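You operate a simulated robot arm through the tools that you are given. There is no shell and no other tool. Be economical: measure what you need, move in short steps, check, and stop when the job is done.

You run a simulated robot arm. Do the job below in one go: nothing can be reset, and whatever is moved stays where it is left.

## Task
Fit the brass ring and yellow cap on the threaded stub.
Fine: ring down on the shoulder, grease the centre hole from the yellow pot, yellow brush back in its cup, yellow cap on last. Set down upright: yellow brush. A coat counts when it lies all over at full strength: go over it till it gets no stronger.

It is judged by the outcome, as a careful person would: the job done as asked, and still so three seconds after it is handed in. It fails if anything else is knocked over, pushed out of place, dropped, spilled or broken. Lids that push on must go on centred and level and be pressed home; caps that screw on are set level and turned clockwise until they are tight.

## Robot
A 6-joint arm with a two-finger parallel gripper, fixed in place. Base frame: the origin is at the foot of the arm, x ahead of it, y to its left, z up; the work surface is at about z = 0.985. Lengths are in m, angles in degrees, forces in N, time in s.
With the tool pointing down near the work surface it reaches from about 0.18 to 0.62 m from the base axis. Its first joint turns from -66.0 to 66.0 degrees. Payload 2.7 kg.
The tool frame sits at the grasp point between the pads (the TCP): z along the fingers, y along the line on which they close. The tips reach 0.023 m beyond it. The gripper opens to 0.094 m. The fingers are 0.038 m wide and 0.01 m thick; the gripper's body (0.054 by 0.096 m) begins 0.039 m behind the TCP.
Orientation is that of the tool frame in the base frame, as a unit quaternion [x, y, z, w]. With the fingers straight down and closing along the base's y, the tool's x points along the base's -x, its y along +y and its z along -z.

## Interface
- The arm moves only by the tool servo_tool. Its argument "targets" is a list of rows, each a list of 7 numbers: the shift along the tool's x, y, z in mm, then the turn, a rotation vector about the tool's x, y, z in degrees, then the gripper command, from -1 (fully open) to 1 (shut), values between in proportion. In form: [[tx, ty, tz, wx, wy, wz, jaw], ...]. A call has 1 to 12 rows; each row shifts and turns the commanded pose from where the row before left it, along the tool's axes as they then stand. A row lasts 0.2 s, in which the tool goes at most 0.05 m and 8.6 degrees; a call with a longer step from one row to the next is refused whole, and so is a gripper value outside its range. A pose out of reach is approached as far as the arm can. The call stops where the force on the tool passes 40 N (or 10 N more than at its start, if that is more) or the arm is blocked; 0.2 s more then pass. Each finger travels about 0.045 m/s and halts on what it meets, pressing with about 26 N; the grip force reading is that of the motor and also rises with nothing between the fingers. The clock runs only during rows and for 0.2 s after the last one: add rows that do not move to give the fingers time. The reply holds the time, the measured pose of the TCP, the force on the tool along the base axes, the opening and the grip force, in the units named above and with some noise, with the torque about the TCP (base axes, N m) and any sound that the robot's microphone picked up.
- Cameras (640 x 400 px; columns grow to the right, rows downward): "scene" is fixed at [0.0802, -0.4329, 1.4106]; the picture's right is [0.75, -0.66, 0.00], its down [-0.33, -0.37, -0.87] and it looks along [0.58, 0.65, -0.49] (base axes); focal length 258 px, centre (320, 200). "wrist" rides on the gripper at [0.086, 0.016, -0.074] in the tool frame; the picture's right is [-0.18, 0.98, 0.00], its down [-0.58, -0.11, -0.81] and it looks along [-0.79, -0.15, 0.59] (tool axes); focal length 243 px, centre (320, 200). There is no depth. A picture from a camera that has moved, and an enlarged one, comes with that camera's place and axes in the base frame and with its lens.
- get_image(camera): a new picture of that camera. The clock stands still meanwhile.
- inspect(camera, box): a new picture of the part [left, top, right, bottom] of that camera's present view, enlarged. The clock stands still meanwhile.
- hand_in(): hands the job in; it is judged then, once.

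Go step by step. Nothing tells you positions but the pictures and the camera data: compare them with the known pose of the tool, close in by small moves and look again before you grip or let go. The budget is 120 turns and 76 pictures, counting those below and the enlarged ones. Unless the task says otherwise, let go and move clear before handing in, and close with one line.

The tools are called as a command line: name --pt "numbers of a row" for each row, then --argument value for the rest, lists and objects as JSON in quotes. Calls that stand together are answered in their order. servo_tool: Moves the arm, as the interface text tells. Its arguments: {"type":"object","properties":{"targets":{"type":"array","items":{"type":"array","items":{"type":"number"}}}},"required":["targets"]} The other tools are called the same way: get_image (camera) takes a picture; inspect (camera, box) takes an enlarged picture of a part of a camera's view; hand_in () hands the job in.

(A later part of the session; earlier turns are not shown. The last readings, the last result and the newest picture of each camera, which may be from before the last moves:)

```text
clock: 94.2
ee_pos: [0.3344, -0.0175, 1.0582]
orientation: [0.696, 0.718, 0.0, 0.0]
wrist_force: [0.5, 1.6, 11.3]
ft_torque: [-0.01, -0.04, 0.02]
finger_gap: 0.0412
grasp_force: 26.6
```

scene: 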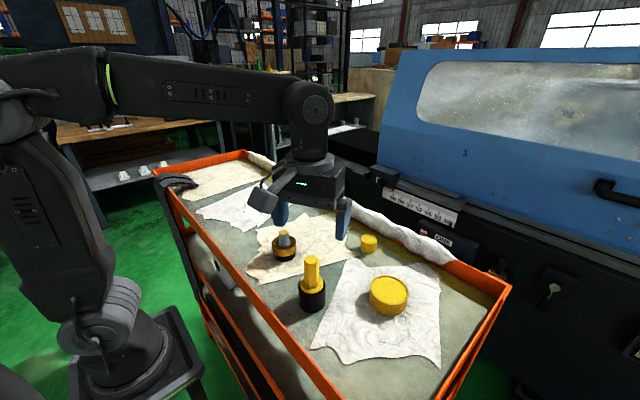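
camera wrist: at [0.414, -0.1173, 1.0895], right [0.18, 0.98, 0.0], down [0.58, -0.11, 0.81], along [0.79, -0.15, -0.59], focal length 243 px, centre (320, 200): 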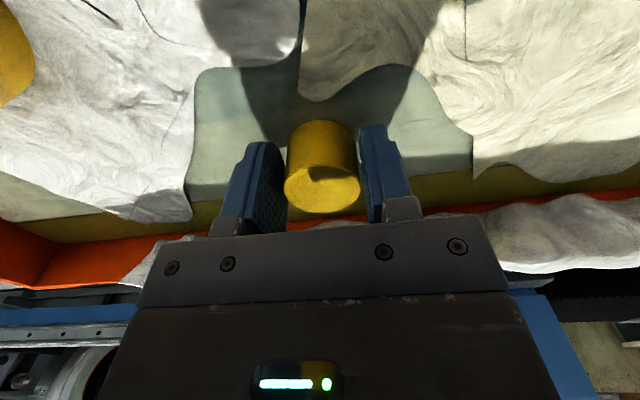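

servo_tool --pt "0 0 0.2 0 0 8 1" --pt "0 0 0.2 0 0 8 1" --pt "0 0 0 0 0 8 1" --pt "0 0 0 0 0 8 1" --pt "0 0 0 0 0 8 1" --pt "0 0 0 0 0 8 1"

```text
clock: 95.6
ee_pos: [0.3358, -0.0162, 1.0572]
orientation: [0.927, 0.374, 0.0, 0.0]
wrist_force: [0.0, 0.2, 15.0]
ft_torque: [0.01, -0.05, 0.01]
finger_gap: 0.0413
grasp_force: 26.0
```

It is descending slowly and the arm still turns freely. I'll continue.

servo_tool --pt "0 0 0.2 0 0 8 1" --pt "0 0 0.2 0 0 8 1" --pt "0 0 0 0 0 8 1" --pt "0 0 0 0 0 8 1" --pt "0 0 0 0 0 8 1" --pt "0 0 0 0 0 8 1"

```text
clock: 97.0
ee_pos: [0.3286, -0.1034, 1.0523]
orientation: [1.0, -0.027, 0.003, -0.009]
wrist_force: [2.3, 8.5, 22.3]
ft_torque: [-0.07, 0.02, 0.03]
finger_gap: 0.0412
grasp_force: 26.0
out of reach, approached as far as the arm can: row 5, 6
```

The tool suddenly moved sideways at its reach limit, so I must look at what happened.

get_image --camera "scene"

```text
4 pictures are left
```

scene: 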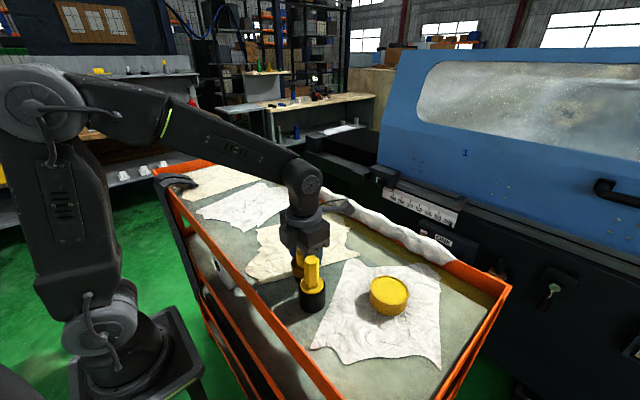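

inspect --camera "scene" --box '[250, 200, 350, 300]'

```text
4.00 times, centred on (300, 250) of scene
camera zoom: at [0.08, -0.4326, 1.4107], right [0.75, -0.66, 0.0], down [-0.33, -0.37, -0.87], along [0.58, 0.65, -0.49], focal length 1032 px, centre (400, 0)
```

zoom: 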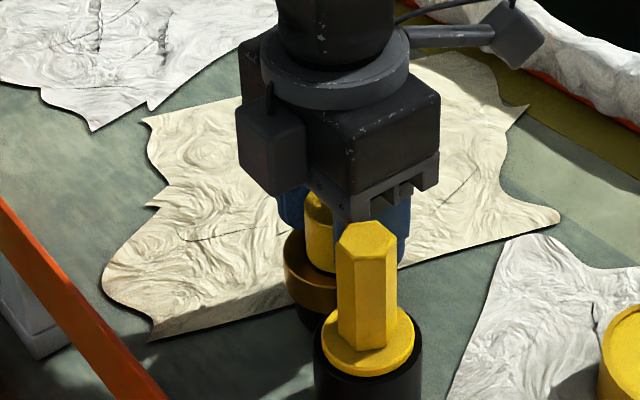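

The stub is free-standing and was dragged along in my grip to y ≈ -0.10, still upright and clear of the brush cup. I'll gently reverse the turn and watch whether it slides back the same way.

servo_tool --pt "0 0 -0.3 0 0 -2 1"

```text
clock: 97.4
ee_pos: [0.3286, -0.1036, 1.0524]
orientation: [1.0, -0.018, 0.0, -0.001]
wrist_force: [4.9, 9.0, 14.5]
ft_torque: [0.15, -0.04, -0.03]
finger_gap: 0.041
grasp_force: 26.0
```

The command now rests at the current pose, so I'll slide the stub back deliberately. First I'll ease the pressure and unwind about 26° so that the original spot is reachable.

servo_tool --pt "0 0 -0.7 0 0 -6 1" --pt "0 0 0 0 0 -6 1" --pt "0 0 0 0 0 -7 1" --pt "0 0 0 0 0 -7 1" --pt "0 0 0 0 0 0 1"

```text
clock: 98.6
ee_pos: [0.3282, -0.1041, 1.0527]
orientation: [0.978, 0.208, -0.001, 0.0]
wrist_force: [-0.1, 2.2, -0.3]
ft_torque: [0.03, -0.03, 0.0]
finger_gap: 0.041
grasp_force: 26.1
```

servo_tool --pt "2.36 -4.26 0 0 0 0 1" --pt "2.36 -4.26 0 0 0 0 1" --pt "2.36 -4.26 0 0 0 0 1" --pt "2.36 -4.26 0 0 0 0 1" --pt "2.36 -4.26 0 0 0 0 1" --pt "2.36 -4.26 0 0 0 0 1" --pt "2.36 -4.26 0 0 0 0 1" --pt "2.36 -4.26 0 0 0 0 1" --pt "2.36 -4.26 0 0 0 0 1"

```text
clock: 100.6
ee_pos: [0.3325, -0.0601, 1.0519]
orientation: [0.978, 0.208, 0.0, -0.001]
wrist_force: [-0.4, -3.9, 0.2]
ft_torque: [-0.03, 0.02, 0.05]
finger_gap: 0.0413
grasp_force: 25.4
```

servo_tool --pt "2.36 -4.26 0 0 0 0 1" --pt "2.36 -4.26 0 0 0 0 1" --pt "2.36 -4.26 0 0 0 0 1" --pt "2.36 -4.26 0 0 0 0 1" --pt "2.36 -4.26 0 0 0 0 1" --pt "2.36 -4.26 0 0 0 0 1" --pt "2.36 -4.26 0 0 0 0 1" --pt "2.36 -4.26 0 0 0 0 1" --pt "2.36 -4.26 0 0 0 0 1" --pt "0 0 0 0 0 0 1"

inspect --camera "scene" --box '[240, 190, 360, 290]'

```text
clock: 102.8
ee_pos: [0.3361, -0.0158, 1.0518]
orientation: [0.978, 0.209, 0.0, -0.001]
wrist_force: [-0.7, -3.0, 1.5]
ft_torque: [-0.02, 0.0, 0.02]
finger_gap: 0.0413
grasp_force: 26.3
```

```text
4.00 times, centred on (300, 240) of scene
camera zoom: at [0.0802, -0.433, 1.4106], right [0.75, -0.66, 0.0], down [-0.33, -0.37, -0.87], along [0.58, 0.65, -0.49], focal length 1032 px, centre (400, 40)
```

zoom: 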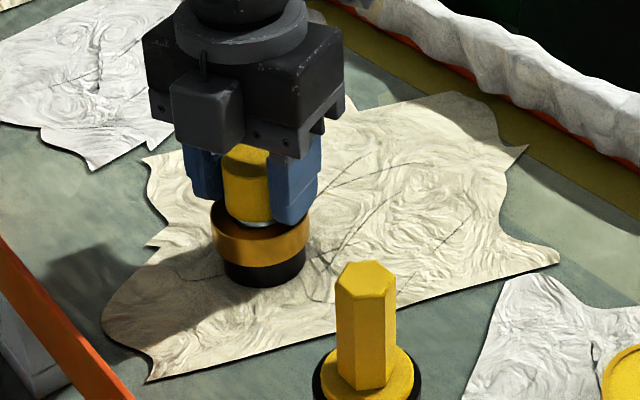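

The stub is back at its original place with the ring seated and the cap on. Next I'll open, rotate the gripper back and regrip to keep tightening.

servo_tool --pt "0 0 0 0 0 0 0.2" --pt "0 0 0 0 0 0 -0.3" --pt "0 0 -1 0 0 0 -0.5" --pt "0 0 0 0 0 -8.5 -0.5" --pt "0 0 0 0 0 -8.5 -0.5" --pt "0 0 0 0 0 -8.5 -0.5" --pt "0 0 0 0 0 -8.5 -0.5" --pt "0 0 0 0 0 -8.5 -0.5" --pt "0 0 0 0 0 -8.5 -0.5" --pt "0 0 0 0 0 -8.5 -0.5" --pt "0 0 0 0 0 -8.5 -0.5" --pt "0 0 0 0 0 -8.5 -0.5"

servo_tool --pt "0 0 0 0 0 -8.5 -0.5" --pt "0 0 0 0 0 -8.5 -0.5" --pt "0 0 0 0 0 -8.5 -0.5" --pt "0 0 0 0 0 -8.5 -0.5" --pt "0 0 0 0 0 -8.5 -0.5" --pt "0 0 0 0 0 -8.5 -0.5" --pt "0 0 0 0 0 -8.5 -0.5" --pt "0 0 0 0 0 -8.5 -0.5" --pt "0 0 0 0 0 -8.5 -0.5" --pt "0 0 0 0 0 -8.5 -0.5" --pt "0 0 0 0 0 -8.5 -0.5" --pt "0 0 0 0 0 -8.5 -0.5"

```text
clock: 105.4
ee_pos: [0.3362, -0.0152, 1.0529]
orientation: [0.639, 0.769, 0.0, 0.0]
wrist_force: [0.3, 0.7, 0.5]
ft_torque: [-0.02, -0.01, -0.01]
finger_gap: 0.0704
grasp_force: 0.0
```

```text
clock: 108.0
ee_pos: [0.3364, -0.0156, 1.0541]
orientation: [-0.197, 0.98, 0.0, 0.0]
wrist_force: [0.3, 0.3, 0.8]
ft_torque: [0.02, 0.0, 0.0]
finger_gap: 0.0703
grasp_force: 0.1
```

Yaw is now -23°. I'll continue back to about -125°.

servo_tool --pt "0 0 0 0 0 -8.5 -0.5" --pt "0 0 0 0 0 -8.5 -0.5" --pt "0 0 0 0 0 -8.5 -0.5" --pt "0 0 0 0 0 -8.5 -0.5" --pt "0 0 0 0 0 -8.5 -0.5" --pt "0 0 0 0 0 -8.5 -0.5" --pt "0 0 0 0 0 -8.5 -0.5" --pt "0 0 0 0 0 -8.5 -0.5" --pt "0 0 0 0 0 -8.5 -0.5" --pt "0 0 0 0 0 -8.5 -0.5" --pt "0 0 0 0 0 -8.5 -0.5" --pt "0 0 0 0 0 -8.5 -0.5"

```text
clock: 110.6
ee_pos: [0.3362, -0.014, 1.0535]
orientation: [0.885, -0.465, 0.0, 0.0]
wrist_force: [1.0, 0.6, 0.6]
ft_torque: [0.0, 0.01, -0.01]
finger_gap: 0.0704
grasp_force: 0.0
```

servo_tool --pt "0 0 0 0 0 0 0" --pt "0 0 0 0 0 0 0.4" --pt "0 0 0 0 0 0 1" --pt "0 0 0 0 0 0 1" --pt "0 0 0 0 0 0 1" --pt "0 0 0.7 0 0 0 1" --pt "0 0 0.5 0 0 0 1" --pt "0 0 0 0 0 0 1"

```text
clock: 112.4
ee_pos: [0.3363, -0.0155, 1.0535]
orientation: [0.885, -0.466, 0.001, 0.0]
wrist_force: [-1.8, -1.9, 14.2]
ft_torque: [-0.05, 0.01, -0.01]
finger_gap: 0.0413
grasp_force: 25.8
```

Gripped with 14 N of downward pressure. I'll turn clockwise.

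servo_tool --pt "0 0 0 0 0 8 1" --pt "0 0 0 0 0 8 1" --pt "0 0 0 0 0 8 1" --pt "0 0 0 0 0 8 1" --pt "0 0 0 0 0 8 1" --pt "0 0 0 0 0 8 1" --pt "0 0 0 0 0 8 1" --pt "0 0 0 0 0 8 1" --pt "0 0 0 0 0 8 1" --pt "0 0 0 0 0 8 1"

```text
clock: 114.6
ee_pos: [0.3377, -0.0151, 1.0527]
orientation: [-0.377, 0.926, 0.0, 0.0]
wrist_force: [0.6, -1.8, 10.1]
ft_torque: [-0.06, 0.01, -0.01]
finger_gap: 0.0411
grasp_force: 25.5
```

servo_tool --pt "0 0 0.1 0 0 8 1" --pt "0 0 0.1 0 0 8 1" --pt "0 0 0.1 0 0 8 1" --pt "0 0 0.1 0 0 8 1" --pt "0 0 0 0 0 8 1" --pt "0 0 0 0 0 8 1" --pt "0 0 0 0 0 8 1" --pt "0 0 0 0 0 8 1" --pt "0 0 0 0 0 8 1" --pt "0 0 0 0 0 8 1"

```text
clock: 116.8
ee_pos: [0.3359, -0.0143, 1.0534]
orientation: [0.307, 0.952, 0.0, 0.0]
wrist_force: [0.5, -4.3, 7.6]
ft_torque: [-0.05, 0.03, 0.04]
finger_gap: 0.041
grasp_force: 26.0
```

servo_tool --pt "0 0 0.2 0 0 8 1" --pt "0 0 0.2 0 0 8 1" --pt "0 0 0.1 0 0 8 1" --pt "0 0 0.1 0 0 8 1" --pt "0 0 0 0 0 8 1" --pt "0 0 0 0 0 8 1" --pt "0 0 0 0 0 8 1" --pt "0 0 0 0 0 8 1" --pt "0 0 0 0 0 8 1" --pt "0 0 0 0 0 8 1"

```text
clock: 119.0
ee_pos: [0.3359, -0.0147, 1.053]
orientation: [0.847, 0.532, 0.0, -0.001]
wrist_force: [-4.9, -2.9, 9.3]
ft_torque: [0.01, 0.07, 0.0]
finger_gap: 0.0411
grasp_force: 26.5
```

servo_tool --pt "0 0 0.1 0 0 8 1" --pt "0 0 0.1 0 0 8 1" --pt "0 0 0.1 0 0 8 1" --pt "0 0 0 0 0 8 1" --pt "0 0 0 0 0 6 1" --pt "0 0 0 0 0 0 1"

```text
clock: 120.4
ee_pos: [0.3369, -0.0154, 1.0531]
orientation: [0.973, 0.229, 0.0, 0.0]
wrist_force: [-5.9, 1.2, 11.1]
ft_torque: [0.03, 0.07, -0.02]
finger_gap: 0.0412
grasp_force: 25.7
```

Not tight yet. I'll regrip and do another cycle.

servo_tool --pt "0 0 -0.8 0 0 0 0.2" --pt "0 0 0 0 0 0 -0.3" --pt "0 0 0 0 0 0 -0.5" --pt "0 0 0 0 0 -8.5 -0.5" --pt "0 0 0 0 0 -8.5 -0.5" --pt "0 0 0 0 0 -8.5 -0.5" --pt "0 0 0 0 0 -8.5 -0.5" --pt "0 0 0 0 0 -8.5 -0.5" --pt "0 0 0 0 0 -8.5 -0.5" --pt "0 0 0 0 0 -8.5 -0.5" --pt "0 0 0 0 0 -8.5 -0.5" --pt "0 0 0 0 0 -8.5 -0.5"

servo_tool --pt "0 0 0 0 0 -8.5 -0.5" --pt "0 0 0 0 0 -8.5 -0.5" --pt "0 0 0 0 0 -8.5 -0.5" --pt "0 0 0 0 0 -8.5 -0.5" --pt "0 0 0 0 0 -8.5 -0.5" --pt "0 0 0 0 0 -8.5 -0.5" --pt "0 0 0 0 0 -8.5 -0.5" --pt "0 0 0 0 0 -8.5 -0.5" --pt "0 0 0 0 0 -8.5 -0.5" --pt "0 0 0 0 0 -8.5 -0.5" --pt "0 0 0 0 0 -8.5 -0.5" --pt "0 0 0 0 0 -8.5 -0.5"

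servo_tool --pt "0 0 0 0 0 -8.5 -0.5" --pt "0 0 0 0 0 -8.5 -0.5" --pt "0 0 0 0 0 -8.5 -0.5" --pt "0 0 0 0 0 -8.5 -0.5" --pt "0 0 0 0 0 -8.5 -0.5" --pt "0 0 0 0 0 -8.5 -0.5" --pt "0 0 0 0 0 -8.5 -0.5" --pt "0 0 0 0 0 -8.5 -0.5" --pt "0 0 0 0 0 -8.5 -0.5" --pt "0 0 0 0 0 -8.5 -0.5" --pt "0 0 0 0 0 -8.5 -0.5" --pt "0 0 0 0 0 -8.5 -0.5"

servo_tool --pt "0 0 0 0 0 0 0" --pt "0 0 0 0 0 0 0.4" --pt "0 0 0 0 0 0 1" --pt "0 0 0 0 0 0 1" --pt "0 0 0 0 0 0 1" --pt "0 0 0.5 0 0 0 1" --pt "0 0 0 0 0 0 1"

```text
clock: 123.0
ee_pos: [0.3369, -0.0159, 1.0537]
orientation: [0.622, 0.783, 0.001, 0.0]
wrist_force: [0.2, -0.9, -0.6]
ft_torque: [-0.03, 0.02, 0.02]
finger_gap: 0.0705
grasp_force: 0.0
```

```text
clock: 125.6
ee_pos: [0.3364, -0.016, 1.0521]
orientation: [-0.217, 0.976, 0.0, 0.0]
wrist_force: [-0.6, -0.9, 0.4]
ft_torque: [0.0, 0.01, -0.01]
finger_gap: 0.0706
grasp_force: 0.1
```

```text
clock: 128.2
ee_pos: [0.3364, -0.0153, 1.0516]
orientation: [0.895, -0.446, 0.0, 0.0]
wrist_force: [0.0, -0.2, 0.2]
ft_torque: [0.01, 0.01, 0.0]
finger_gap: 0.0706
grasp_force: 0.1
```

```text
clock: 129.8
ee_pos: [0.3368, -0.0152, 1.0522]
orientation: [0.895, -0.447, 0.001, 0.0]
wrist_force: [0.0, -0.6, 0.9]
ft_torque: [-0.03, 0.0, 0.0]
finger_gap: 0.0409
grasp_force: 26.2
```

servo_tool --pt "0 0 0.6 0 0 0 1" --pt "0 0 0.4 0 0 8 1" --pt "0 0 0 0 0 8 1" --pt "0 0 0 0 0 8 1" --pt "0 0 0 0 0 8 1" --pt "0 0 0 0 0 8 1" --pt "0 0 0 0 0 8 1" --pt "0 0 0 0 0 8 1" --pt "0 0 0 0 0 8 1" --pt "0 0 0 0 0 8 1" --pt "0 0 0 0 0 8 1" --pt "0 0 0 0 0 8 1"

servo_tool --pt "0 0 0.2 0 0 8 1" --pt "0 0 0.1 0 0 8 1" --pt "0 0 0 0 0 8 1" --pt "0 0 0 0 0 8 1" --pt "0 0 0 0 0 8 1" --pt "0 0 0 0 0 8 1" --pt "0 0 0 0 0 8 1" --pt "0 0 0 0 0 8 1" --pt "0 0 0 0 0 8 1" --pt "0 0 0 0 0 8 1" --pt "0 0 0 0 0 8 1" --pt "0 0 0 0 0 8 1"

```text
clock: 132.4
ee_pos: [0.3362, -0.0148, 1.0505]
orientation: [-0.333, 0.943, 0.0, 0.0]
wrist_force: [0.5, -1.0, 17.8]
ft_torque: [0.05, 0.02, 0.03]
finger_gap: 0.0411
grasp_force: 25.8
```

```text
clock: 135.0
ee_pos: [0.3365, -0.0144, 1.0499]
orientation: [0.479, 0.878, 0.0, 0.0]
wrist_force: [-0.2, -0.1, 0.5]
ft_torque: [0.0, -0.02, 0.0]
finger_gap: 0.0411
grasp_force: 26.0
```

It is still descending as it threads. I'll continue.

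servo_tool --pt "0 0 0.4 0 0 8 1" --pt "0 0 0.4 0 0 8 1" --pt "0 0 0 0 0 8 1" --pt "0 0 0 0 0 8 1" --pt "0 0 0 0 0 8 1" --pt "0 0 0 0 0 8 1" --pt "0 0 0 0 0 8 1" --pt "0 0 0 0 0 8 1" --pt "0 0 0 0 0 8 1" --pt "0 0 0 0 0 8 1" --pt "0 0 0 0 0 8 1" --pt "0 0 0 0 0 6 1"

```text
clock: 137.6
ee_pos: [0.3365, -0.0139, 1.0505]
orientation: [0.968, 0.249, 0.001, 0.001]
wrist_force: [0.1, -1.1, 6.5]
ft_torque: [-0.06, 0.0, 0.08]
finger_gap: 0.0411
grasp_force: 25.9
```

A slight resisting torque is starting to show. I'll regrip 4 mm higher and do another cycle.

servo_tool --pt "0 0 -0.5 0 0 0 0.2" --pt "0 0 0 0 0 0 -0.3" --pt "0 0 -3.5 0 0 0 -0.5" --pt "0 0 0 0 0 -8.5 -0.5" --pt "0 0 0 0 0 -8.5 -0.5" --pt "0 0 0 0 0 -8.5 -0.5" --pt "0 0 0 0 0 -8.5 -0.5" --pt "0 0 0 0 0 -8.5 -0.5" --pt "0 0 0 0 0 -8.5 -0.5" --pt "0 0 0 0 0 -8.5 -0.5" --pt "0 0 0 0 0 -8.5 -0.5" --pt "0 0 0 0 0 -8.5 -0.5"

servo_tool --pt "0 0 0 0 0 -8.5 -0.5" --pt "0 0 0 0 0 -8.5 -0.5" --pt "0 0 0 0 0 -8.5 -0.5" --pt "0 0 0 0 0 -8.5 -0.5" --pt "0 0 0 0 0 -8.5 -0.5" --pt "0 0 0 0 0 -8.5 -0.5" --pt "0 0 0 0 0 -8.5 -0.5" --pt "0 0 0 0 0 -8.5 -0.5" --pt "0 0 0 0 0 -8.5 -0.5" --pt "0 0 0 0 0 -8.5 -0.5" --pt "0 0 0 0 0 -8.5 -0.5" --pt "0 0 0 0 0 -8.5 -0.5"

servo_tool --pt "0 0 0 0 0 -8.5 -0.5" --pt "0 0 0 0 0 -8.5 -0.5" --pt "0 0 0 0 0 -8.5 -0.5" --pt "0 0 0 0 0 -8.5 -0.5" --pt "0 0 0 0 0 -8.5 -0.5" --pt "0 0 0 0 0 -8.5 -0.5" --pt "0 0 0 0 0 -8.5 -0.5" --pt "0 0 0 0 0 -8.5 -0.5" --pt "0 0 0 0 0 -8.5 -0.5" --pt "0 0 0 0 0 -8.5 -0.5" --pt "0 0 0 0 0 -8.5 -0.5" --pt "0 0 0 0 0 -8.5 -0.5"

servo_tool --pt "0 0 0 0 0 0 0" --pt "0 0 0 0 0 0 0.4" --pt "0 0 0 0 0 0 1" --pt "0 0 0 0 0 0 1" --pt "0 0 0 0 0 0 1" --pt "0 0 0.6 0 0 0 1" --pt "0 0 0 0 0 0 1"

```text
clock: 140.2
ee_pos: [0.3356, -0.0152, 1.0534]
orientation: [0.603, 0.797, 0.0, 0.0]
wrist_force: [1.1, 1.0, 0.1]
ft_torque: [-0.01, 0.02, 0.01]
finger_gap: 0.0703
grasp_force: 0.0
```

```text
clock: 142.8
ee_pos: [0.3374, -0.0154, 1.0535]
orientation: [-0.239, 0.971, -0.001, 0.0]
wrist_force: [1.1, -0.2, -0.1]
ft_torque: [0.0, -0.01, -0.03]
finger_gap: 0.0704
grasp_force: 0.0
```

```text
clock: 145.4
ee_pos: [0.3361, -0.0162, 1.0532]
orientation: [0.904, -0.427, 0.0, 0.0]
wrist_force: [-0.1, -0.4, 0.5]
ft_torque: [-0.01, 0.0, 0.01]
finger_gap: 0.0703
grasp_force: 0.1
```

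```text
clock: 147.0
ee_pos: [0.3375, -0.0148, 1.0523]
orientation: [0.904, -0.427, 0.001, -0.001]
wrist_force: [-1.9, 0.0, 7.4]
ft_torque: [-0.01, 0.01, -0.01]
finger_gap: 0.041
grasp_force: 26.4
```

servo_tool --pt "0 0 0.3 0 0 8 1" --pt "0 0 0 0 0 8 1" --pt "0 0 0 0 0 8 1" --pt "0 0 0 0 0 8 1" --pt "0 0 0 0 0 8 1" --pt "0 0 0 0 0 8 1" --pt "0 0 0 0 0 8 1" --pt "0 0 0 0 0 8 1"

```text
clock: 148.8
ee_pos: [0.3366, -0.0152, 1.0526]
orientation: [-0.54, 0.842, 0.0, 0.0]
wrist_force: [-0.1, -1.4, 16.8]
ft_torque: [0.03, -0.04, 0.0]
finger_gap: 0.0408
grasp_force: 26.3
```

servo_tool --pt "0 0 0 0 0 8 1" --pt "0 0 0 0 0 8 1" --pt "0 0 0 0 0 8 1" --pt "0 0 0 0 0 8 1" --pt "0 0 0 0 0 8 1" --pt "0 0 0 0 0 8 1" --pt "0 0 0 0 0 8 1" --pt "0 0 0 0 0 8 1" --pt "0 0 0 0 0 8 1" --pt "0 0 0 0 0 8 1"

servo_tool --pt "0 0 0 0 0 8 1" --pt "0 0 0 0 0 8 1" --pt "0 0 0 0 0 8 1" --pt "0 0 0 0 0 8 1" --pt "0 0 0 0 0 8 1" --pt "0 0 0 0 0 8 1" --pt "0 0 0 0 0 8 1" --pt "0 0 0 0 0 8 1"

```text
clock: 151.0
ee_pos: [0.3358, -0.0155, 1.0528]
orientation: [0.128, 0.992, 0.001, -0.001]
wrist_force: [0.8, -0.5, 4.2]
ft_torque: [0.04, -0.05, 0.02]
finger_gap: 0.0409
grasp_force: 25.4
```

```text
clock: 152.8
ee_pos: [0.3364, -0.0151, 1.0523]
orientation: [0.634, 0.773, 0.001, 0.001]
wrist_force: [-1.1, 2.4, 0.5]
ft_torque: [0.03, -0.01, 0.03]
finger_gap: 0.041
grasp_force: 26.2
```

The cap threads down as I turn. I'll use one picture to see the remaining gap.

inspect --camera "scene" --box '[270, 215, 310, 250]'

```text
11.43 times, centred on (290, 232) of scene
camera zoom: at [0.0801, -0.4329, 1.4106], right [0.75, -0.66, 0.0], down [-0.33, -0.37, -0.87], along [0.58, 0.65, -0.49], focal length 2950 px, centre (663, -171)
```

zoom: 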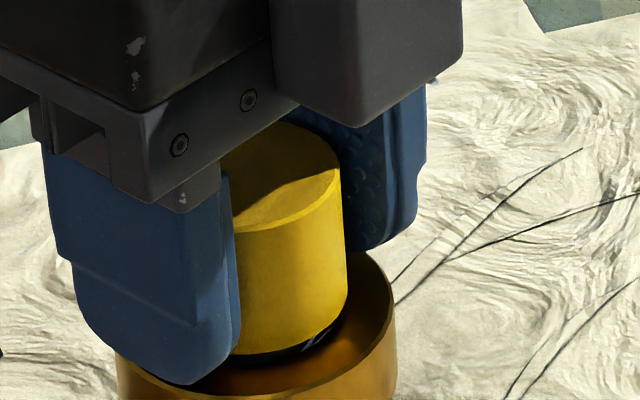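

There is still a small gap below the cap. I'll continue turning and then cycle again.

servo_tool --pt "0 0 0.4 0 0 8 1" --pt "0 0 0.3 0 0 8 1" --pt "0 0 0 0 0 8 1" --pt "0 0 0 0 0 8 1" --pt "0 0 0 0 0 8 1" --pt "0 0 0 0 0 8 1" --pt "0 0 0 0 0 8 1" --pt "0 0 0 0 0 8 1" --pt "0 0 0 0 0 8 1"

servo_tool --pt "0 0 -0.3 0 0 0 0.2" --pt "0 0 0 0 0 0 -0.3" --pt "0 0 -1 0 0 0 -0.5" --pt "0 0 0 0 0 -8.5 -0.5" --pt "0 0 0 0 0 -8.5 -0.5" --pt "0 0 0 0 0 -8.5 -0.5" --pt "0 0 0 0 0 -8.5 -0.5" --pt "0 0 0 0 0 -8.5 -0.5" --pt "0 0 0 0 0 -8.5 -0.5" --pt "0 0 0 0 0 -8.5 -0.5" --pt "0 0 0 0 0 -8.5 -0.5" --pt "0 0 0 0 0 -8.5 -0.5"

servo_tool --pt "0 0 0 0 0 -8.5 -0.5" --pt "0 0 0 0 0 -8.5 -0.5" --pt "0 0 0 0 0 -8.5 -0.5" --pt "0 0 0 0 0 -8.5 -0.5" --pt "0 0 0 0 0 -8.5 -0.5" --pt "0 0 0 0 0 -8.5 -0.5" --pt "0 0 0 0 0 -8.5 -0.5" --pt "0 0 0 0 0 -8.5 -0.5" --pt "0 0 0 0 0 -8.5 -0.5" --pt "0 0 0 0 0 -8.5 -0.5" --pt "0 0 0 0 0 -8.5 -0.5" --pt "0 0 0 0 0 -8.5 -0.5"

servo_tool --pt "0 0 0 0 0 -8.5 -0.5" --pt "0 0 0 0 0 -8.5 -0.5" --pt "0 0 0 0 0 -8.5 -0.5" --pt "0 0 0 0 0 -8.5 -0.5" --pt "0 0 0 0 0 -8.5 -0.5" --pt "0 0 0 0 0 -8.5 -0.5" --pt "0 0 0 0 0 -8.5 -0.5" --pt "0 0 0 0 0 -8.5 -0.5" --pt "0 0 0 0 0 -8.5 -0.5" --pt "0 0 0 0 0 -8.5 -0.5" --pt "0 0 0 0 0 -8.5 -0.5" --pt "0 0 0 0 0 -8.5 -0.5"

servo_tool --pt "0 0 0 0 0 0 0" --pt "0 0 0 0 0 0 0.4" --pt "0 0 0 0 0 0 1" --pt "0 0 0 0 0 0 1" --pt "0 0 0 0 0 0 1" --pt "0 0 0.6 0 0 0 1" --pt "0 0 0 0 0 0 1"

```text
clock: 154.8
ee_pos: [0.3372, -0.0154, 1.0523]
orientation: [0.968, 0.253, 0.0, 0.0]
wrist_force: [-1.4, -0.3, 9.7]
ft_torque: [0.04, 0.0, 0.0]
finger_gap: 0.0407
grasp_force: 26.2
```

```text
clock: 157.4
ee_pos: [0.3363, -0.0154, 1.0538]
orientation: [0.601, 0.799, 0.0, 0.0]
wrist_force: [-0.2, 0.8, 0.3]
ft_torque: [0.01, 0.02, 0.0]
finger_gap: 0.0705
grasp_force: 0.1
```

```text
clock: 160.0
ee_pos: [0.3363, -0.0146, 1.0515]
orientation: [-0.243, 0.97, 0.0, 0.0]
wrist_force: [-0.1, -0.7, 0.7]
ft_torque: [-0.02, -0.01, 0.02]
finger_gap: 0.0706
grasp_force: 0.1
```

```text
clock: 162.6
ee_pos: [0.3371, -0.0153, 1.0538]
orientation: [0.907, -0.421, 0.001, 0.0]
wrist_force: [0.9, 0.2, 0.0]
ft_torque: [0.0, -0.02, -0.01]
finger_gap: 0.0704
grasp_force: 0.0
```

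```text
clock: 164.2
ee_pos: [0.3379, -0.0154, 1.053]
orientation: [0.907, -0.422, 0.002, -0.001]
wrist_force: [-1.8, 1.0, 10.2]
ft_torque: [0.0, 0.04, -0.03]
finger_gap: 0.0412
grasp_force: 25.5
```

servo_tool --pt "0 0 0.2 0 0 8 1" --pt "0 0 0 0 0 8 1" --pt "0 0 0 0 0 8 1" --pt "0 0 0 0 0 8 1" --pt "0 0 0 0 0 8 1" --pt "0 0 0 0 0 8 1" --pt "0 0 0 0 0 8 1" --pt "0 0 0 0 0 8 1" --pt "0 0 0 0 0 8 1" --pt "0 0 0 0 0 8 1" --pt "0 0 0 0 0 8 1"

servo_tool --pt "0 0 0.2 0 0 8 1" --pt "0 0 0 0 0 8 1" --pt "0 0 0 0 0 8 1" --pt "0 0 0 0 0 8 1" --pt "0 0 0 0 0 8 1" --pt "0 0 0 0 0 8 1" --pt "0 0 0 0 0 8 1" --pt "0 0 0 0 0 8 1" --pt "0 0 0 0 0 8 1" --pt "0 0 0 0 0 8 1" --pt "0 0 0 0 0 8 1"

servo_tool --pt "0 0 0.2 0 0 8 1" --pt "0 0 0 0 0 8 1" --pt "0 0 0 0 0 8 1" --pt "0 0 0 0 0 8 1" --pt "0 0 0 0 0 8 1" --pt "0 0 0 0 0 8 1" --pt "0 0 0 0 0 8 1" --pt "0 0 0 0 0 8 1" --pt "0 0 0 0 0 8 1" --pt "0 0 0 0 0 8 1" --pt "0 0 0 0 0 8 1"

```text
clock: 166.6
ee_pos: [0.3364, -0.0158, 1.0528]
orientation: [-0.357, 0.934, 0.0, 0.0]
wrist_force: [-0.1, 0.3, 10.3]
ft_torque: [0.03, 0.03, -0.03]
finger_gap: 0.0413
grasp_force: 26.1
```

```text
clock: 169.0
ee_pos: [0.3368, -0.015, 1.0524]
orientation: [0.393, 0.919, -0.001, 0.0]
wrist_force: [-2.1, 0.5, 10.3]
ft_torque: [-0.03, 0.0, 0.04]
finger_gap: 0.0414
grasp_force: 26.3
```

```text
clock: 171.4
ee_pos: [0.3371, -0.0164, 1.0522]
orientation: [0.921, 0.39, 0.0, 0.0]
wrist_force: [0.5, 2.6, 11.6]
ft_torque: [0.05, -0.04, 0.01]
finger_gap: 0.0413
grasp_force: 25.6
```

It advances about 0.7 mm per cycle, and behaviour is steady. I'll run whole regrip-and-turn cycles.

servo_tool --pt "0 0 -0.3 0 0 0 0.2" --pt "0 0 0 0 0 0 -0.3" --pt "0 0 -0.5 0 0 0 -0.5" --pt "0 0 0 0 0 -8.5 -0.5" --pt "0 0 0 0 0 -8.5 -0.5" --pt "0 0 0 0 0 -8.5 -0.5" --pt "0 0 0 0 0 -8.5 -0.5" --pt "0 0 0 0 0 -8.5 -0.5" --pt "0 0 0 0 0 -8.5 -0.5" --pt "0 0 0 0 0 -8.5 -0.5" --pt "0 0 0 0 0 -8.5 -0.5" --pt "0 0 0 0 0 -8.5 -0.5"

servo_tool --pt "0 0 0 0 0 -8.5 -0.5" --pt "0 0 0 0 0 -8.5 -0.5" --pt "0 0 0 0 0 -8.5 -0.5" --pt "0 0 0 0 0 -8.5 -0.5" --pt "0 0 0 0 0 -8.5 -0.5" --pt "0 0 0 0 0 -8.5 -0.5" --pt "0 0 0 0 0 -8.5 -0.5" --pt "0 0 0 0 0 -8.5 -0.5" --pt "0 0 0 0 0 -8.5 -0.5" --pt "0 0 0 0 0 -8.5 -0.5" --pt "0 0 0 0 0 -8.5 -0.5" --pt "0 0 0 0 0 -8.5 -0.5"

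servo_tool --pt "0 0 0 0 0 -8.5 -0.5" --pt "0 0 0 0 0 -8.5 -0.5" --pt "0 0 0 0 0 -8.5 -0.5" --pt "0 0 0 0 0 -8.5 -0.5" --pt "0 0 0 0 0 -8.5 -0.5" --pt "0 0 0 0 0 -8.5 -0.5" --pt "0 0 0 0 0 -8.5 -0.5" --pt "0 0 0 0 0 -8.5 -0.5" --pt "0 0 0 0 0 -8.5 -0.5" --pt "0 0 0 0 0 -8.5 -0.5"

servo_tool --pt "0 0 0 0 0 0 0" --pt "0 0 0 0 0 0 0.4" --pt "0 0 0 0 0 0 1" --pt "0 0 0 0 0 0 1" --pt "0 0 0 0 0 0 1" --pt "0 0 0.6 0 0 0 1" --pt "0 0 0 0 0 0 1"

servo_tool --pt "0 0 0.2 0 0 8 1" --pt "0 0 0 0 0 8 1" --pt "0 0 0 0 0 8 1" --pt "0 0 0 0 0 8 1" --pt "0 0 0 0 0 8 1" --pt "0 0 0 0 0 8 1" --pt "0 0 0 0 0 8 1" --pt "0 0 0 0 0 8 1" --pt "0 0 0 0 0 8 1" --pt "0 0 0 0 0 8 1" --pt "0 0 0 0 0 8 1"

```text
clock: 174.0
ee_pos: [0.337, -0.0159, 1.0535]
orientation: [0.48, 0.877, 0.0, 0.001]
wrist_force: [0.0, 0.4, 0.0]
ft_torque: [0.03, 0.01, 0.01]
finger_gap: 0.0705
grasp_force: 0.1
```

```text
clock: 176.6
ee_pos: [0.336, -0.0159, 1.0529]
orientation: [-0.379, 0.926, 0.0, 0.001]
wrist_force: [-1.1, 0.1, 0.2]
ft_torque: [0.0, -0.02, 0.02]
finger_gap: 0.0705
grasp_force: 0.1
```

```text
clock: 178.8
ee_pos: [0.3373, -0.0138, 1.0523]
orientation: [0.905, -0.425, -0.001, 0.0]
wrist_force: [0.0, -0.2, -0.1]
ft_torque: [0.0, -0.03, -0.03]
finger_gap: 0.0703
grasp_force: 0.0
```

```text
clock: 180.4
ee_pos: [0.3362, -0.0157, 1.0523]
orientation: [0.905, -0.426, 0.0, 0.001]
wrist_force: [0.1, 2.5, 2.5]
ft_torque: [-0.01, -0.05, -0.03]
finger_gap: 0.0409
grasp_force: 25.5
```

```text
clock: 182.8
ee_pos: [0.3367, -0.0149, 1.0529]
orientation: [-0.353, 0.935, 0.001, 0.0]
wrist_force: [0.1, -0.3, 7.4]
ft_torque: [0.06, 0.02, -0.01]
finger_gap: 0.041
grasp_force: 25.8
```

servo_tool --pt "0 0 0.2 0 0 8 1" --pt "0 0 0 0 0 8 1" --pt "0 0 0 0 0 8 1" --pt "0 0 0 0 0 8 1" --pt "0 0 0 0 0 8 1" --pt "0 0 0 0 0 8 1" --pt "0 0 0 0 0 8 1" --pt "0 0 0 0 0 8 1" --pt "0 0 0 0 0 8 1" --pt "0 0 0 0 0 8 1" --pt "0 0 0 0 0 8 1"

servo_tool --pt "0 0 0.2 0 0 8 1" --pt "0 0 0 0 0 8 1" --pt "0 0 0 0 0 8 1" --pt "0 0 0 0 0 8 1" --pt "0 0 0 0 0 8 1" --pt "0 0 0 0 0 8 1" --pt "0 0 0 0 0 8 1" --pt "0 0 0 0 0 8 1" --pt "0 0 0 0 0 8 1" --pt "0 0 0 0 0 8 1" --pt "0 0 0 0 0 8 1"

```text
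clock: 185.2
ee_pos: [0.336, -0.0151, 1.0524]
orientation: [0.397, 0.918, 0.0, 0.0]
wrist_force: [-1.3, 0.4, 13.8]
ft_torque: [0.07, 0.03, 0.03]
finger_gap: 0.0409
grasp_force: 26.2
```

```text
clock: 187.6
ee_pos: [0.3356, -0.0146, 1.0508]
orientation: [0.923, 0.386, 0.001, 0.0]
wrist_force: [0.0, 1.5, 12.3]
ft_torque: [0.0, -0.02, -0.06]
finger_gap: 0.0411
grasp_force: 26.6
```

servo_tool --pt "0 0 -0.3 0 0 0 0.2" --pt "0 0 0 0 0 0 -0.3" --pt "0 0 -0.5 0 0 0 -0.5" --pt "0 0 0 0 0 -8.5 -0.5" --pt "0 0 0 0 0 -8.5 -0.5" --pt "0 0 0 0 0 -8.5 -0.5" --pt "0 0 0 0 0 -8.5 -0.5" --pt "0 0 0 0 0 -8.5 -0.5" --pt "0 0 0 0 0 -8.5 -0.5" --pt "0 0 0 0 0 -8.5 -0.5" --pt "0 0 0 0 0 -8.5 -0.5" --pt "0 0 0 0 0 -8.5 -0.5"

servo_tool --pt "0 0 0 0 0 -8.5 -0.5" --pt "0 0 0 0 0 -8.5 -0.5" --pt "0 0 0 0 0 -8.5 -0.5" --pt "0 0 0 0 0 -8.5 -0.5" --pt "0 0 0 0 0 -8.5 -0.5" --pt "0 0 0 0 0 -8.5 -0.5" --pt "0 0 0 0 0 -8.5 -0.5" --pt "0 0 0 0 0 -8.5 -0.5" --pt "0 0 0 0 0 -8.5 -0.5" --pt "0 0 0 0 0 -8.5 -0.5" --pt "0 0 0 0 0 -8.5 -0.5" --pt "0 0 0 0 0 -8.5 -0.5"

servo_tool --pt "0 0 0 0 0 -8.5 -0.5" --pt "0 0 0 0 0 -8.5 -0.5" --pt "0 0 0 0 0 -8.5 -0.5" --pt "0 0 0 0 0 -8.5 -0.5" --pt "0 0 0 0 0 -8.5 -0.5" --pt "0 0 0 0 0 -8.5 -0.5" --pt "0 0 0 0 0 -8.5 -0.5" --pt "0 0 0 0 0 -8.5 -0.5" --pt "0 0 0 0 0 -8.5 -0.5" --pt "0 0 0 0 0 -8.5 -0.5"

servo_tool --pt "0 0 0 0 0 0 0" --pt "0 0 0 0 0 0 0.4" --pt "0 0 0 0 0 0 1" --pt "0 0 0 0 0 0 1" --pt "0 0 0 0 0 0 1" --pt "0 0 0.6 0 0 0 1" --pt "0 0 0 0 0 0 1"

servo_tool --pt "0 0 0.2 0 0 8 1" --pt "0 0 0 0 0 8 1" --pt "0 0 0 0 0 8 1" --pt "0 0 0 0 0 8 1" --pt "0 0 0 0 0 8 1" --pt "0 0 0 0 0 8 1"

servo_tool --pt "0 0 0 0 0 8 1" --pt "0 0 0 0 0 8 1" --pt "0 0 0 0 0 8 1" --pt "0 0 0 0 0 8 1" --pt "0 0 0 0 0 8 1" --pt "0 0 0 0 0 8 1"

servo_tool --pt "0 0 0 0 0 8 1" --pt "0 0 0 0 0 8 1" --pt "0 0 0 0 0 8 1" --pt "0 0 0 0 0 8 1" --pt "0 0 0 0 0 8 1" --pt "0 0 0 0 0 8 1"

```text
clock: 190.2
ee_pos: [0.3368, -0.0146, 1.0524]
orientation: [0.484, 0.875, 0.0, 0.0]
wrist_force: [-0.5, -0.3, -0.3]
ft_torque: [0.02, 0.02, 0.03]
finger_gap: 0.0706
grasp_force: 0.0
```

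```text
clock: 192.8
ee_pos: [0.3366, -0.0152, 1.0523]
orientation: [-0.376, 0.927, 0.0, 0.0]
wrist_force: [-0.2, 0.5, -0.5]
ft_torque: [-0.05, -0.02, -0.01]
finger_gap: 0.0707
grasp_force: 0.0
```

```text
clock: 195.0
ee_pos: [0.3363, -0.0153, 1.0525]
orientation: [0.903, -0.429, -0.001, 0.0]
wrist_force: [-0.3, 0.3, -0.2]
ft_torque: [-0.01, 0.0, -0.01]
finger_gap: 0.0705
grasp_force: 0.0
```

```text
clock: 196.6
ee_pos: [0.3362, -0.0158, 1.0514]
orientation: [0.903, -0.43, 0.0, 0.0]
wrist_force: [-0.7, 1.0, 3.0]
ft_torque: [-0.01, 0.01, 0.02]
finger_gap: 0.0411
grasp_force: 25.9
```

```text
clock: 198.0
ee_pos: [0.3369, -0.0148, 1.0517]
orientation: [-0.648, 0.762, 0.0, 0.0]
wrist_force: [-0.2, -0.5, 4.3]
ft_torque: [0.02, -0.02, 0.04]
finger_gap: 0.0411
grasp_force: 25.6
```

```text
clock: 199.4
ee_pos: [0.3354, -0.014, 1.0519]
orientation: [-0.283, 0.959, -0.001, 0.0]
wrist_force: [0.9, -0.1, 1.3]
ft_torque: [0.01, 0.01, 0.02]
finger_gap: 0.0411
grasp_force: 26.1
```

```text
clock: 200.8
ee_pos: [0.3364, -0.0148, 1.0505]
orientation: [0.132, 0.991, -0.001, 0.0]
wrist_force: [0.2, 0.1, 8.2]
ft_torque: [0.05, -0.01, 0.0]
finger_gap: 0.0411
grasp_force: 25.9
```

servo_tool --pt "0 0 0.3 0 0 8 1" --pt "0 0 0 0 0 8 1" --pt "0 0 0 0 0 8 1" --pt "0 0 0 0 0 8 1" --pt "0 0 0 0 0 8 1" --pt "0 0 0 0 0 8 1" --pt "0 0 0 0 0 8 1" --pt "0 0 0 0 0 8 1"

servo_tool --pt "0 0 0.2 0 0 8 1" --pt "0 0 0 0 0 8 1" --pt "0 0 0 0 0 8 1" --pt "0 0 0 0 0 8 1" --pt "0 0 0 0 0 8 1" --pt "0 0 0 0 0 8 1" --pt "0 0 0 0 0 8 1" --pt "0 0 0 0 0 8 1"

servo_tool --pt "0 0 -0.3 0 0 0 0.2" --pt "0 0 0 0 0 0 -0.3" --pt "0 0 -0.2 0 0 0 -0.5" --pt "0 0 0 0 0 -8.5 -0.5" --pt "0 0 0 0 0 -8.5 -0.5" --pt "0 0 0 0 0 -8.5 -0.5" --pt "0 0 0 0 0 -8.5 -0.5" --pt "0 0 0 0 0 -8.5 -0.5" --pt "0 0 0 0 0 -8.5 -0.5" --pt "0 0 0 0 0 -8.5 -0.5" --pt "0 0 0 0 0 -8.5 -0.5" --pt "0 0 0 0 0 -8.5 -0.5"

servo_tool --pt "0 0 0 0 0 -8.5 -0.5" --pt "0 0 0 0 0 -8.5 -0.5" --pt "0 0 0 0 0 -8.5 -0.5" --pt "0 0 0 0 0 -8.5 -0.5" --pt "0 0 0 0 0 -8.5 -0.5" --pt "0 0 0 0 0 -8.5 -0.5" --pt "0 0 0 0 0 -8.5 -0.5" --pt "0 0 0 0 0 -8.5 -0.5" --pt "0 0 0 0 0 -8.5 -0.5" --pt "0 0 0 0 0 -8.5 -0.5" --pt "0 0 0 0 0 -8.5 -0.5" --pt "0 0 0 0 0 -8.5 -0.5"

servo_tool --pt "0 0 0 0 0 -8.5 -0.5" --pt "0 0 0 0 0 -8.5 -0.5" --pt "0 0 0 0 0 -8.5 -0.5" --pt "0 0 0 0 0 -8.5 -0.5" --pt "0 0 0 0 0 -8.5 -0.5" --pt "0 0 0 0 0 -8.5 -0.5" --pt "0 0 0 0 0 -8.5 -0.5" --pt "0 0 0 0 0 -8.5 -0.5" --pt "0 0 0 0 0 -8.5 -0.5" --pt "0 0 0 0 0 -8.5 -0.5"

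servo_tool --pt "0 0 0 0 0 0 0" --pt "0 0 0 0 0 0 0.4" --pt "0 0 0 0 0 0 1" --pt "0 0 0 0 0 0 1" --pt "0 0 0 0 0 0 1" --pt "0 0 0.6 0 0 0 1" --pt "0 0 0 0 0 0 1"

servo_tool --pt "0 0 0.2 0 0 8 1" --pt "0 0 0 0 0 8 1" --pt "0 0 0 0 0 8 1" --pt "0 0 0 0 0 8 1" --pt "0 0 0 0 0 8 1" --pt "0 0 0 0 0 8 1" --pt "0 0 0 0 0 8 1" --pt "0 0 0 0 0 8 1"

servo_tool --pt "0 0 0.2 0 0 8 1" --pt "0 0 0 0 0 8 1" --pt "0 0 0 0 0 8 1" --pt "0 0 0 0 0 8 1" --pt "0 0 0 0 0 8 1" --pt "0 0 0 0 0 8 1" --pt "0 0 0 0 0 8 1" --pt "0 0 0 0 0 8 1"

```text
clock: 202.6
ee_pos: [0.3355, -0.0149, 1.0509]
orientation: [0.637, 0.77, 0.001, 0.0]
wrist_force: [-0.8, 0.2, 7.0]
ft_torque: [0.01, -0.01, 0.02]
finger_gap: 0.0408
grasp_force: 26.3
```

```text
clock: 204.4
ee_pos: [0.3363, -0.0154, 1.0502]
orientation: [0.949, 0.315, 0.001, 0.0]
wrist_force: [-1.6, -1.0, 16.1]
ft_torque: [0.08, 0.04, 0.04]
finger_gap: 0.0411
grasp_force: 26.4
```

```text
clock: 207.0
ee_pos: [0.3358, -0.0152, 1.0509]
orientation: [0.548, 0.837, 0.0, 0.0]
wrist_force: [0.5, 0.5, 0.1]
ft_torque: [-0.01, 0.01, -0.04]
finger_gap: 0.0706
grasp_force: 0.1
```

```text
clock: 209.6
ee_pos: [0.3372, -0.0144, 1.0511]
orientation: [-0.305, 0.952, 0.0, 0.0]
wrist_force: [0.5, 1.0, -0.4]
ft_torque: [-0.02, 0.01, 0.01]
finger_gap: 0.0707
grasp_force: 0.0
```

```text
clock: 211.8
ee_pos: [0.3351, -0.0151, 1.0513]
orientation: [0.868, -0.496, 0.001, 0.0]
wrist_force: [0.5, -0.2, 0.1]
ft_torque: [0.0, -0.02, 0.02]
finger_gap: 0.0706
grasp_force: 0.1
```

```text
clock: 213.4
ee_pos: [0.3361, -0.0148, 1.0515]
orientation: [0.868, -0.496, 0.001, -0.001]
wrist_force: [0.7, 0.7, 3.1]
ft_torque: [0.02, -0.01, 0.03]
finger_gap: 0.0412
grasp_force: 26.2
```

```text
clock: 215.2
ee_pos: [0.3363, -0.0149, 1.0513]
orientation: [-0.471, 0.882, -0.001, 0.001]
wrist_force: [1.4, -0.4, 18.6]
ft_torque: [-0.01, 0.01, 0.01]
finger_gap: 0.0415
grasp_force: 26.0
```

```text
clock: 217.0
ee_pos: [0.3364, -0.0141, 1.0498]
orientation: [0.067, 0.998, 0.0, -0.001]
wrist_force: [0.9, -0.9, 2.4]
ft_torque: [-0.02, -0.03, 0.02]
finger_gap: 0.0412
grasp_force: 26.1
```

servo_tool --pt "0 0 0.3 0 0 8 1" --pt "0 0 0 0 0 8 1" --pt "0 0 0 0 0 8 1" --pt "0 0 0 0 0 8 1" --pt "0 0 0 0 0 8 1" --pt "0 0 0 0 0 8 1" --pt "0 0 0 0 0 8 1" --pt "0 0 0 0 0 8 1"

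servo_tool --pt "0 0 0.2 0 0 8 1" --pt "0 0 0 0 0 8 1" --pt "0 0 0 0 0 8 1" --pt "0 0 0 0 0 8 1" --pt "0 0 0 0 0 8 1" --pt "0 0 0 0 0 8 1" --pt "0 0 0 0 0 8 1" --pt "0 0 0 0 0 8 1" --pt "0 0 0 0 0 8 1"

servo_tool --pt "0 0 -0.3 0 0 0 0.2" --pt "0 0 0 0 0 0 -0.3" --pt "0 0 -0.2 0 0 0 -0.5" --pt "0 0 0 0 0 -8.5 -0.5" --pt "0 0 0 0 0 -8.5 -0.5" --pt "0 0 0 0 0 -8.5 -0.5" --pt "0 0 0 0 0 -8.5 -0.5" --pt "0 0 0 0 0 -8.5 -0.5" --pt "0 0 0 0 0 -8.5 -0.5" --pt "0 0 0 0 0 -8.5 -0.5" --pt "0 0 0 0 0 -8.5 -0.5" --pt "0 0 0 0 0 -8.5 -0.5"

servo_tool --pt "0 0 0 0 0 -8.5 -0.5" --pt "0 0 0 0 0 -8.5 -0.5" --pt "0 0 0 0 0 -8.5 -0.5" --pt "0 0 0 0 0 -8.5 -0.5" --pt "0 0 0 0 0 -8.5 -0.5" --pt "0 0 0 0 0 -8.5 -0.5" --pt "0 0 0 0 0 -8.5 -0.5" --pt "0 0 0 0 0 -8.5 -0.5" --pt "0 0 0 0 0 -8.5 -0.5" --pt "0 0 0 0 0 -8.5 -0.5" --pt "0 0 0 0 0 -8.5 -0.5" --pt "0 0 0 0 0 -8.5 -0.5"

servo_tool --pt "0 0 0 0 0 -8.5 -0.5" --pt "0 0 0 0 0 -8.5 -0.5" --pt "0 0 0 0 0 -8.5 -0.5" --pt "0 0 0 0 0 -8.5 -0.5" --pt "0 0 0 0 0 -8.5 -0.5" --pt "0 0 0 0 0 -8.5 -0.5" --pt "0 0 0 0 0 -8.5 -0.5" --pt "0 0 0 0 0 -8.5 -0.5" --pt "0 0 0 0 0 -8.5 -0.5" --pt "0 0 0 0 0 -8.5 -0.5" --pt "0 0 0 0 0 -8.5 -0.5"

servo_tool --pt "0 0 0 0 0 0 0" --pt "0 0 0 0 0 0 0.4" --pt "0 0 0 0 0 0 1" --pt "0 0 0 0 0 0 1" --pt "0 0 0 0 0 0 1" --pt "0 0 0.4 0 0 0 1" --pt "0 0 0 0 0 0 1"

servo_tool --pt "0 0 0.2 0 0 8 1" --pt "0 0 0 0 0 8 1" --pt "0 0 0 0 0 8 1" --pt "0 0 0 0 0 8 1" --pt "0 0 0 0 0 8 1" --pt "0 0 0 0 0 8 1" --pt "0 0 0 0 0 8 1" --pt "0 0 0 0 0 8 1"

servo_tool --pt "0 0 0.2 0 0 8 1" --pt "0 0 0 0 0 8 1" --pt "0 0 0 0 0 8 1" --pt "0 0 0 0 0 8 1" --pt "0 0 0 0 0 8 1" --pt "0 0 0 0 0 8 1" --pt "0 0 0 0 0 8 1" --pt "0 0 0 0 0 8 1"

```text
clock: 218.8
ee_pos: [0.3359, -0.0157, 1.0514]
orientation: [0.585, 0.811, 0.0, 0.0]
wrist_force: [0.7, -0.2, 5.7]
ft_torque: [-0.01, 0.0, 0.03]
finger_gap: 0.0413
grasp_force: 25.4
```

```text
clock: 220.8
ee_pos: [0.3368, -0.0149, 1.0506]
orientation: [0.95, 0.312, 0.0, -0.001]
wrist_force: [-0.1, -0.6, 1.5]
ft_torque: [0.02, 0.01, 0.01]
finger_gap: 0.0411
grasp_force: 25.9
```

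```text
clock: 223.4
ee_pos: [0.3363, -0.0142, 1.0504]
orientation: [0.551, 0.834, -0.001, 0.001]
wrist_force: [-0.4, 0.6, 0.0]
ft_torque: [-0.01, 0.01, -0.01]
finger_gap: 0.0703
grasp_force: 0.1
```

```text
clock: 226.0
ee_pos: [0.338, -0.0155, 1.0499]
orientation: [-0.302, 0.953, 0.0, 0.0]
wrist_force: [-1.1, -0.8, -0.9]
ft_torque: [0.0, -0.04, -0.02]
finger_gap: 0.0709
grasp_force: 0.1
```

```text
clock: 228.4
ee_pos: [0.3362, -0.0158, 1.0507]
orientation: [0.901, -0.433, 0.0, 0.001]
wrist_force: [0.0, 0.0, 0.2]
ft_torque: [0.01, 0.01, -0.01]
finger_gap: 0.0707
grasp_force: 0.0
```

```text
clock: 230.0
ee_pos: [0.337, -0.0141, 1.0504]
orientation: [0.901, -0.434, 0.002, -0.001]
wrist_force: [-0.4, -1.4, 5.0]
ft_torque: [0.02, 0.04, -0.03]
finger_gap: 0.0408
grasp_force: 25.4
```

```text
clock: 231.8
ee_pos: [0.3358, -0.0161, 1.0498]
orientation: [-0.532, 0.847, -0.001, 0.0]
wrist_force: [-1.8, -0.2, 15.7]
ft_torque: [0.08, 0.04, 0.02]
finger_gap: 0.041
grasp_force: 25.7
```

```text
clock: 233.6
ee_pos: [0.3361, -0.0148, 1.0505]
orientation: [-0.004, 1.0, 0.0, 0.002]
wrist_force: [-4.6, -0.2, 28.5]
ft_torque: [-0.02, 0.33, 0.26]
finger_gap: 0.041
grasp_force: 26.4
```

Now there is a resisting torque of 0.26 N·m, so it is getting tight. I'll turn a little further.

servo_tool --pt "0 0 -0.3 0 0 8 1" --pt "0 0 0 0 0 8 1"

```text
clock: 234.2
ee_pos: [0.3361, -0.0159, 1.0496]
orientation: [0.136, 0.991, -0.001, 0.001]
wrist_force: [2.0, -0.8, 21.0]
ft_torque: [-0.26, 0.17, 0.21]
finger_gap: 0.0413
grasp_force: 26.0
```

servo_tool --pt "0 0 0 0 0 8 1" --pt "0 0 0 0 0 8 1" --pt "0 0 0 0 0 8 1"

```text
clock: 235.0
ee_pos: [0.3378, -0.0144, 1.0495]
orientation: [0.34, 0.941, -0.001, 0.0]
wrist_force: [0.0, -1.0, 19.6]
ft_torque: [-0.05, 0.08, 0.2]
finger_gap: 0.0408
grasp_force: 26.2
```

servo_tool --pt "0 0 0.5 0 0 4 1" --pt "0 0 0.3 0 0 8 1" --pt "0 0 0 0 0 8 1" --pt "0 0 0 0 0 8 1"

```text
clock: 236.0
ee_pos: [0.3367, -0.0152, 1.0503]
orientation: [0.556, 0.831, 0.0, 0.001]
wrist_force: [-1.5, -1.5, 24.5]
ft_torque: [-0.13, 0.28, 0.26]
finger_gap: 0.041
grasp_force: 25.9
```

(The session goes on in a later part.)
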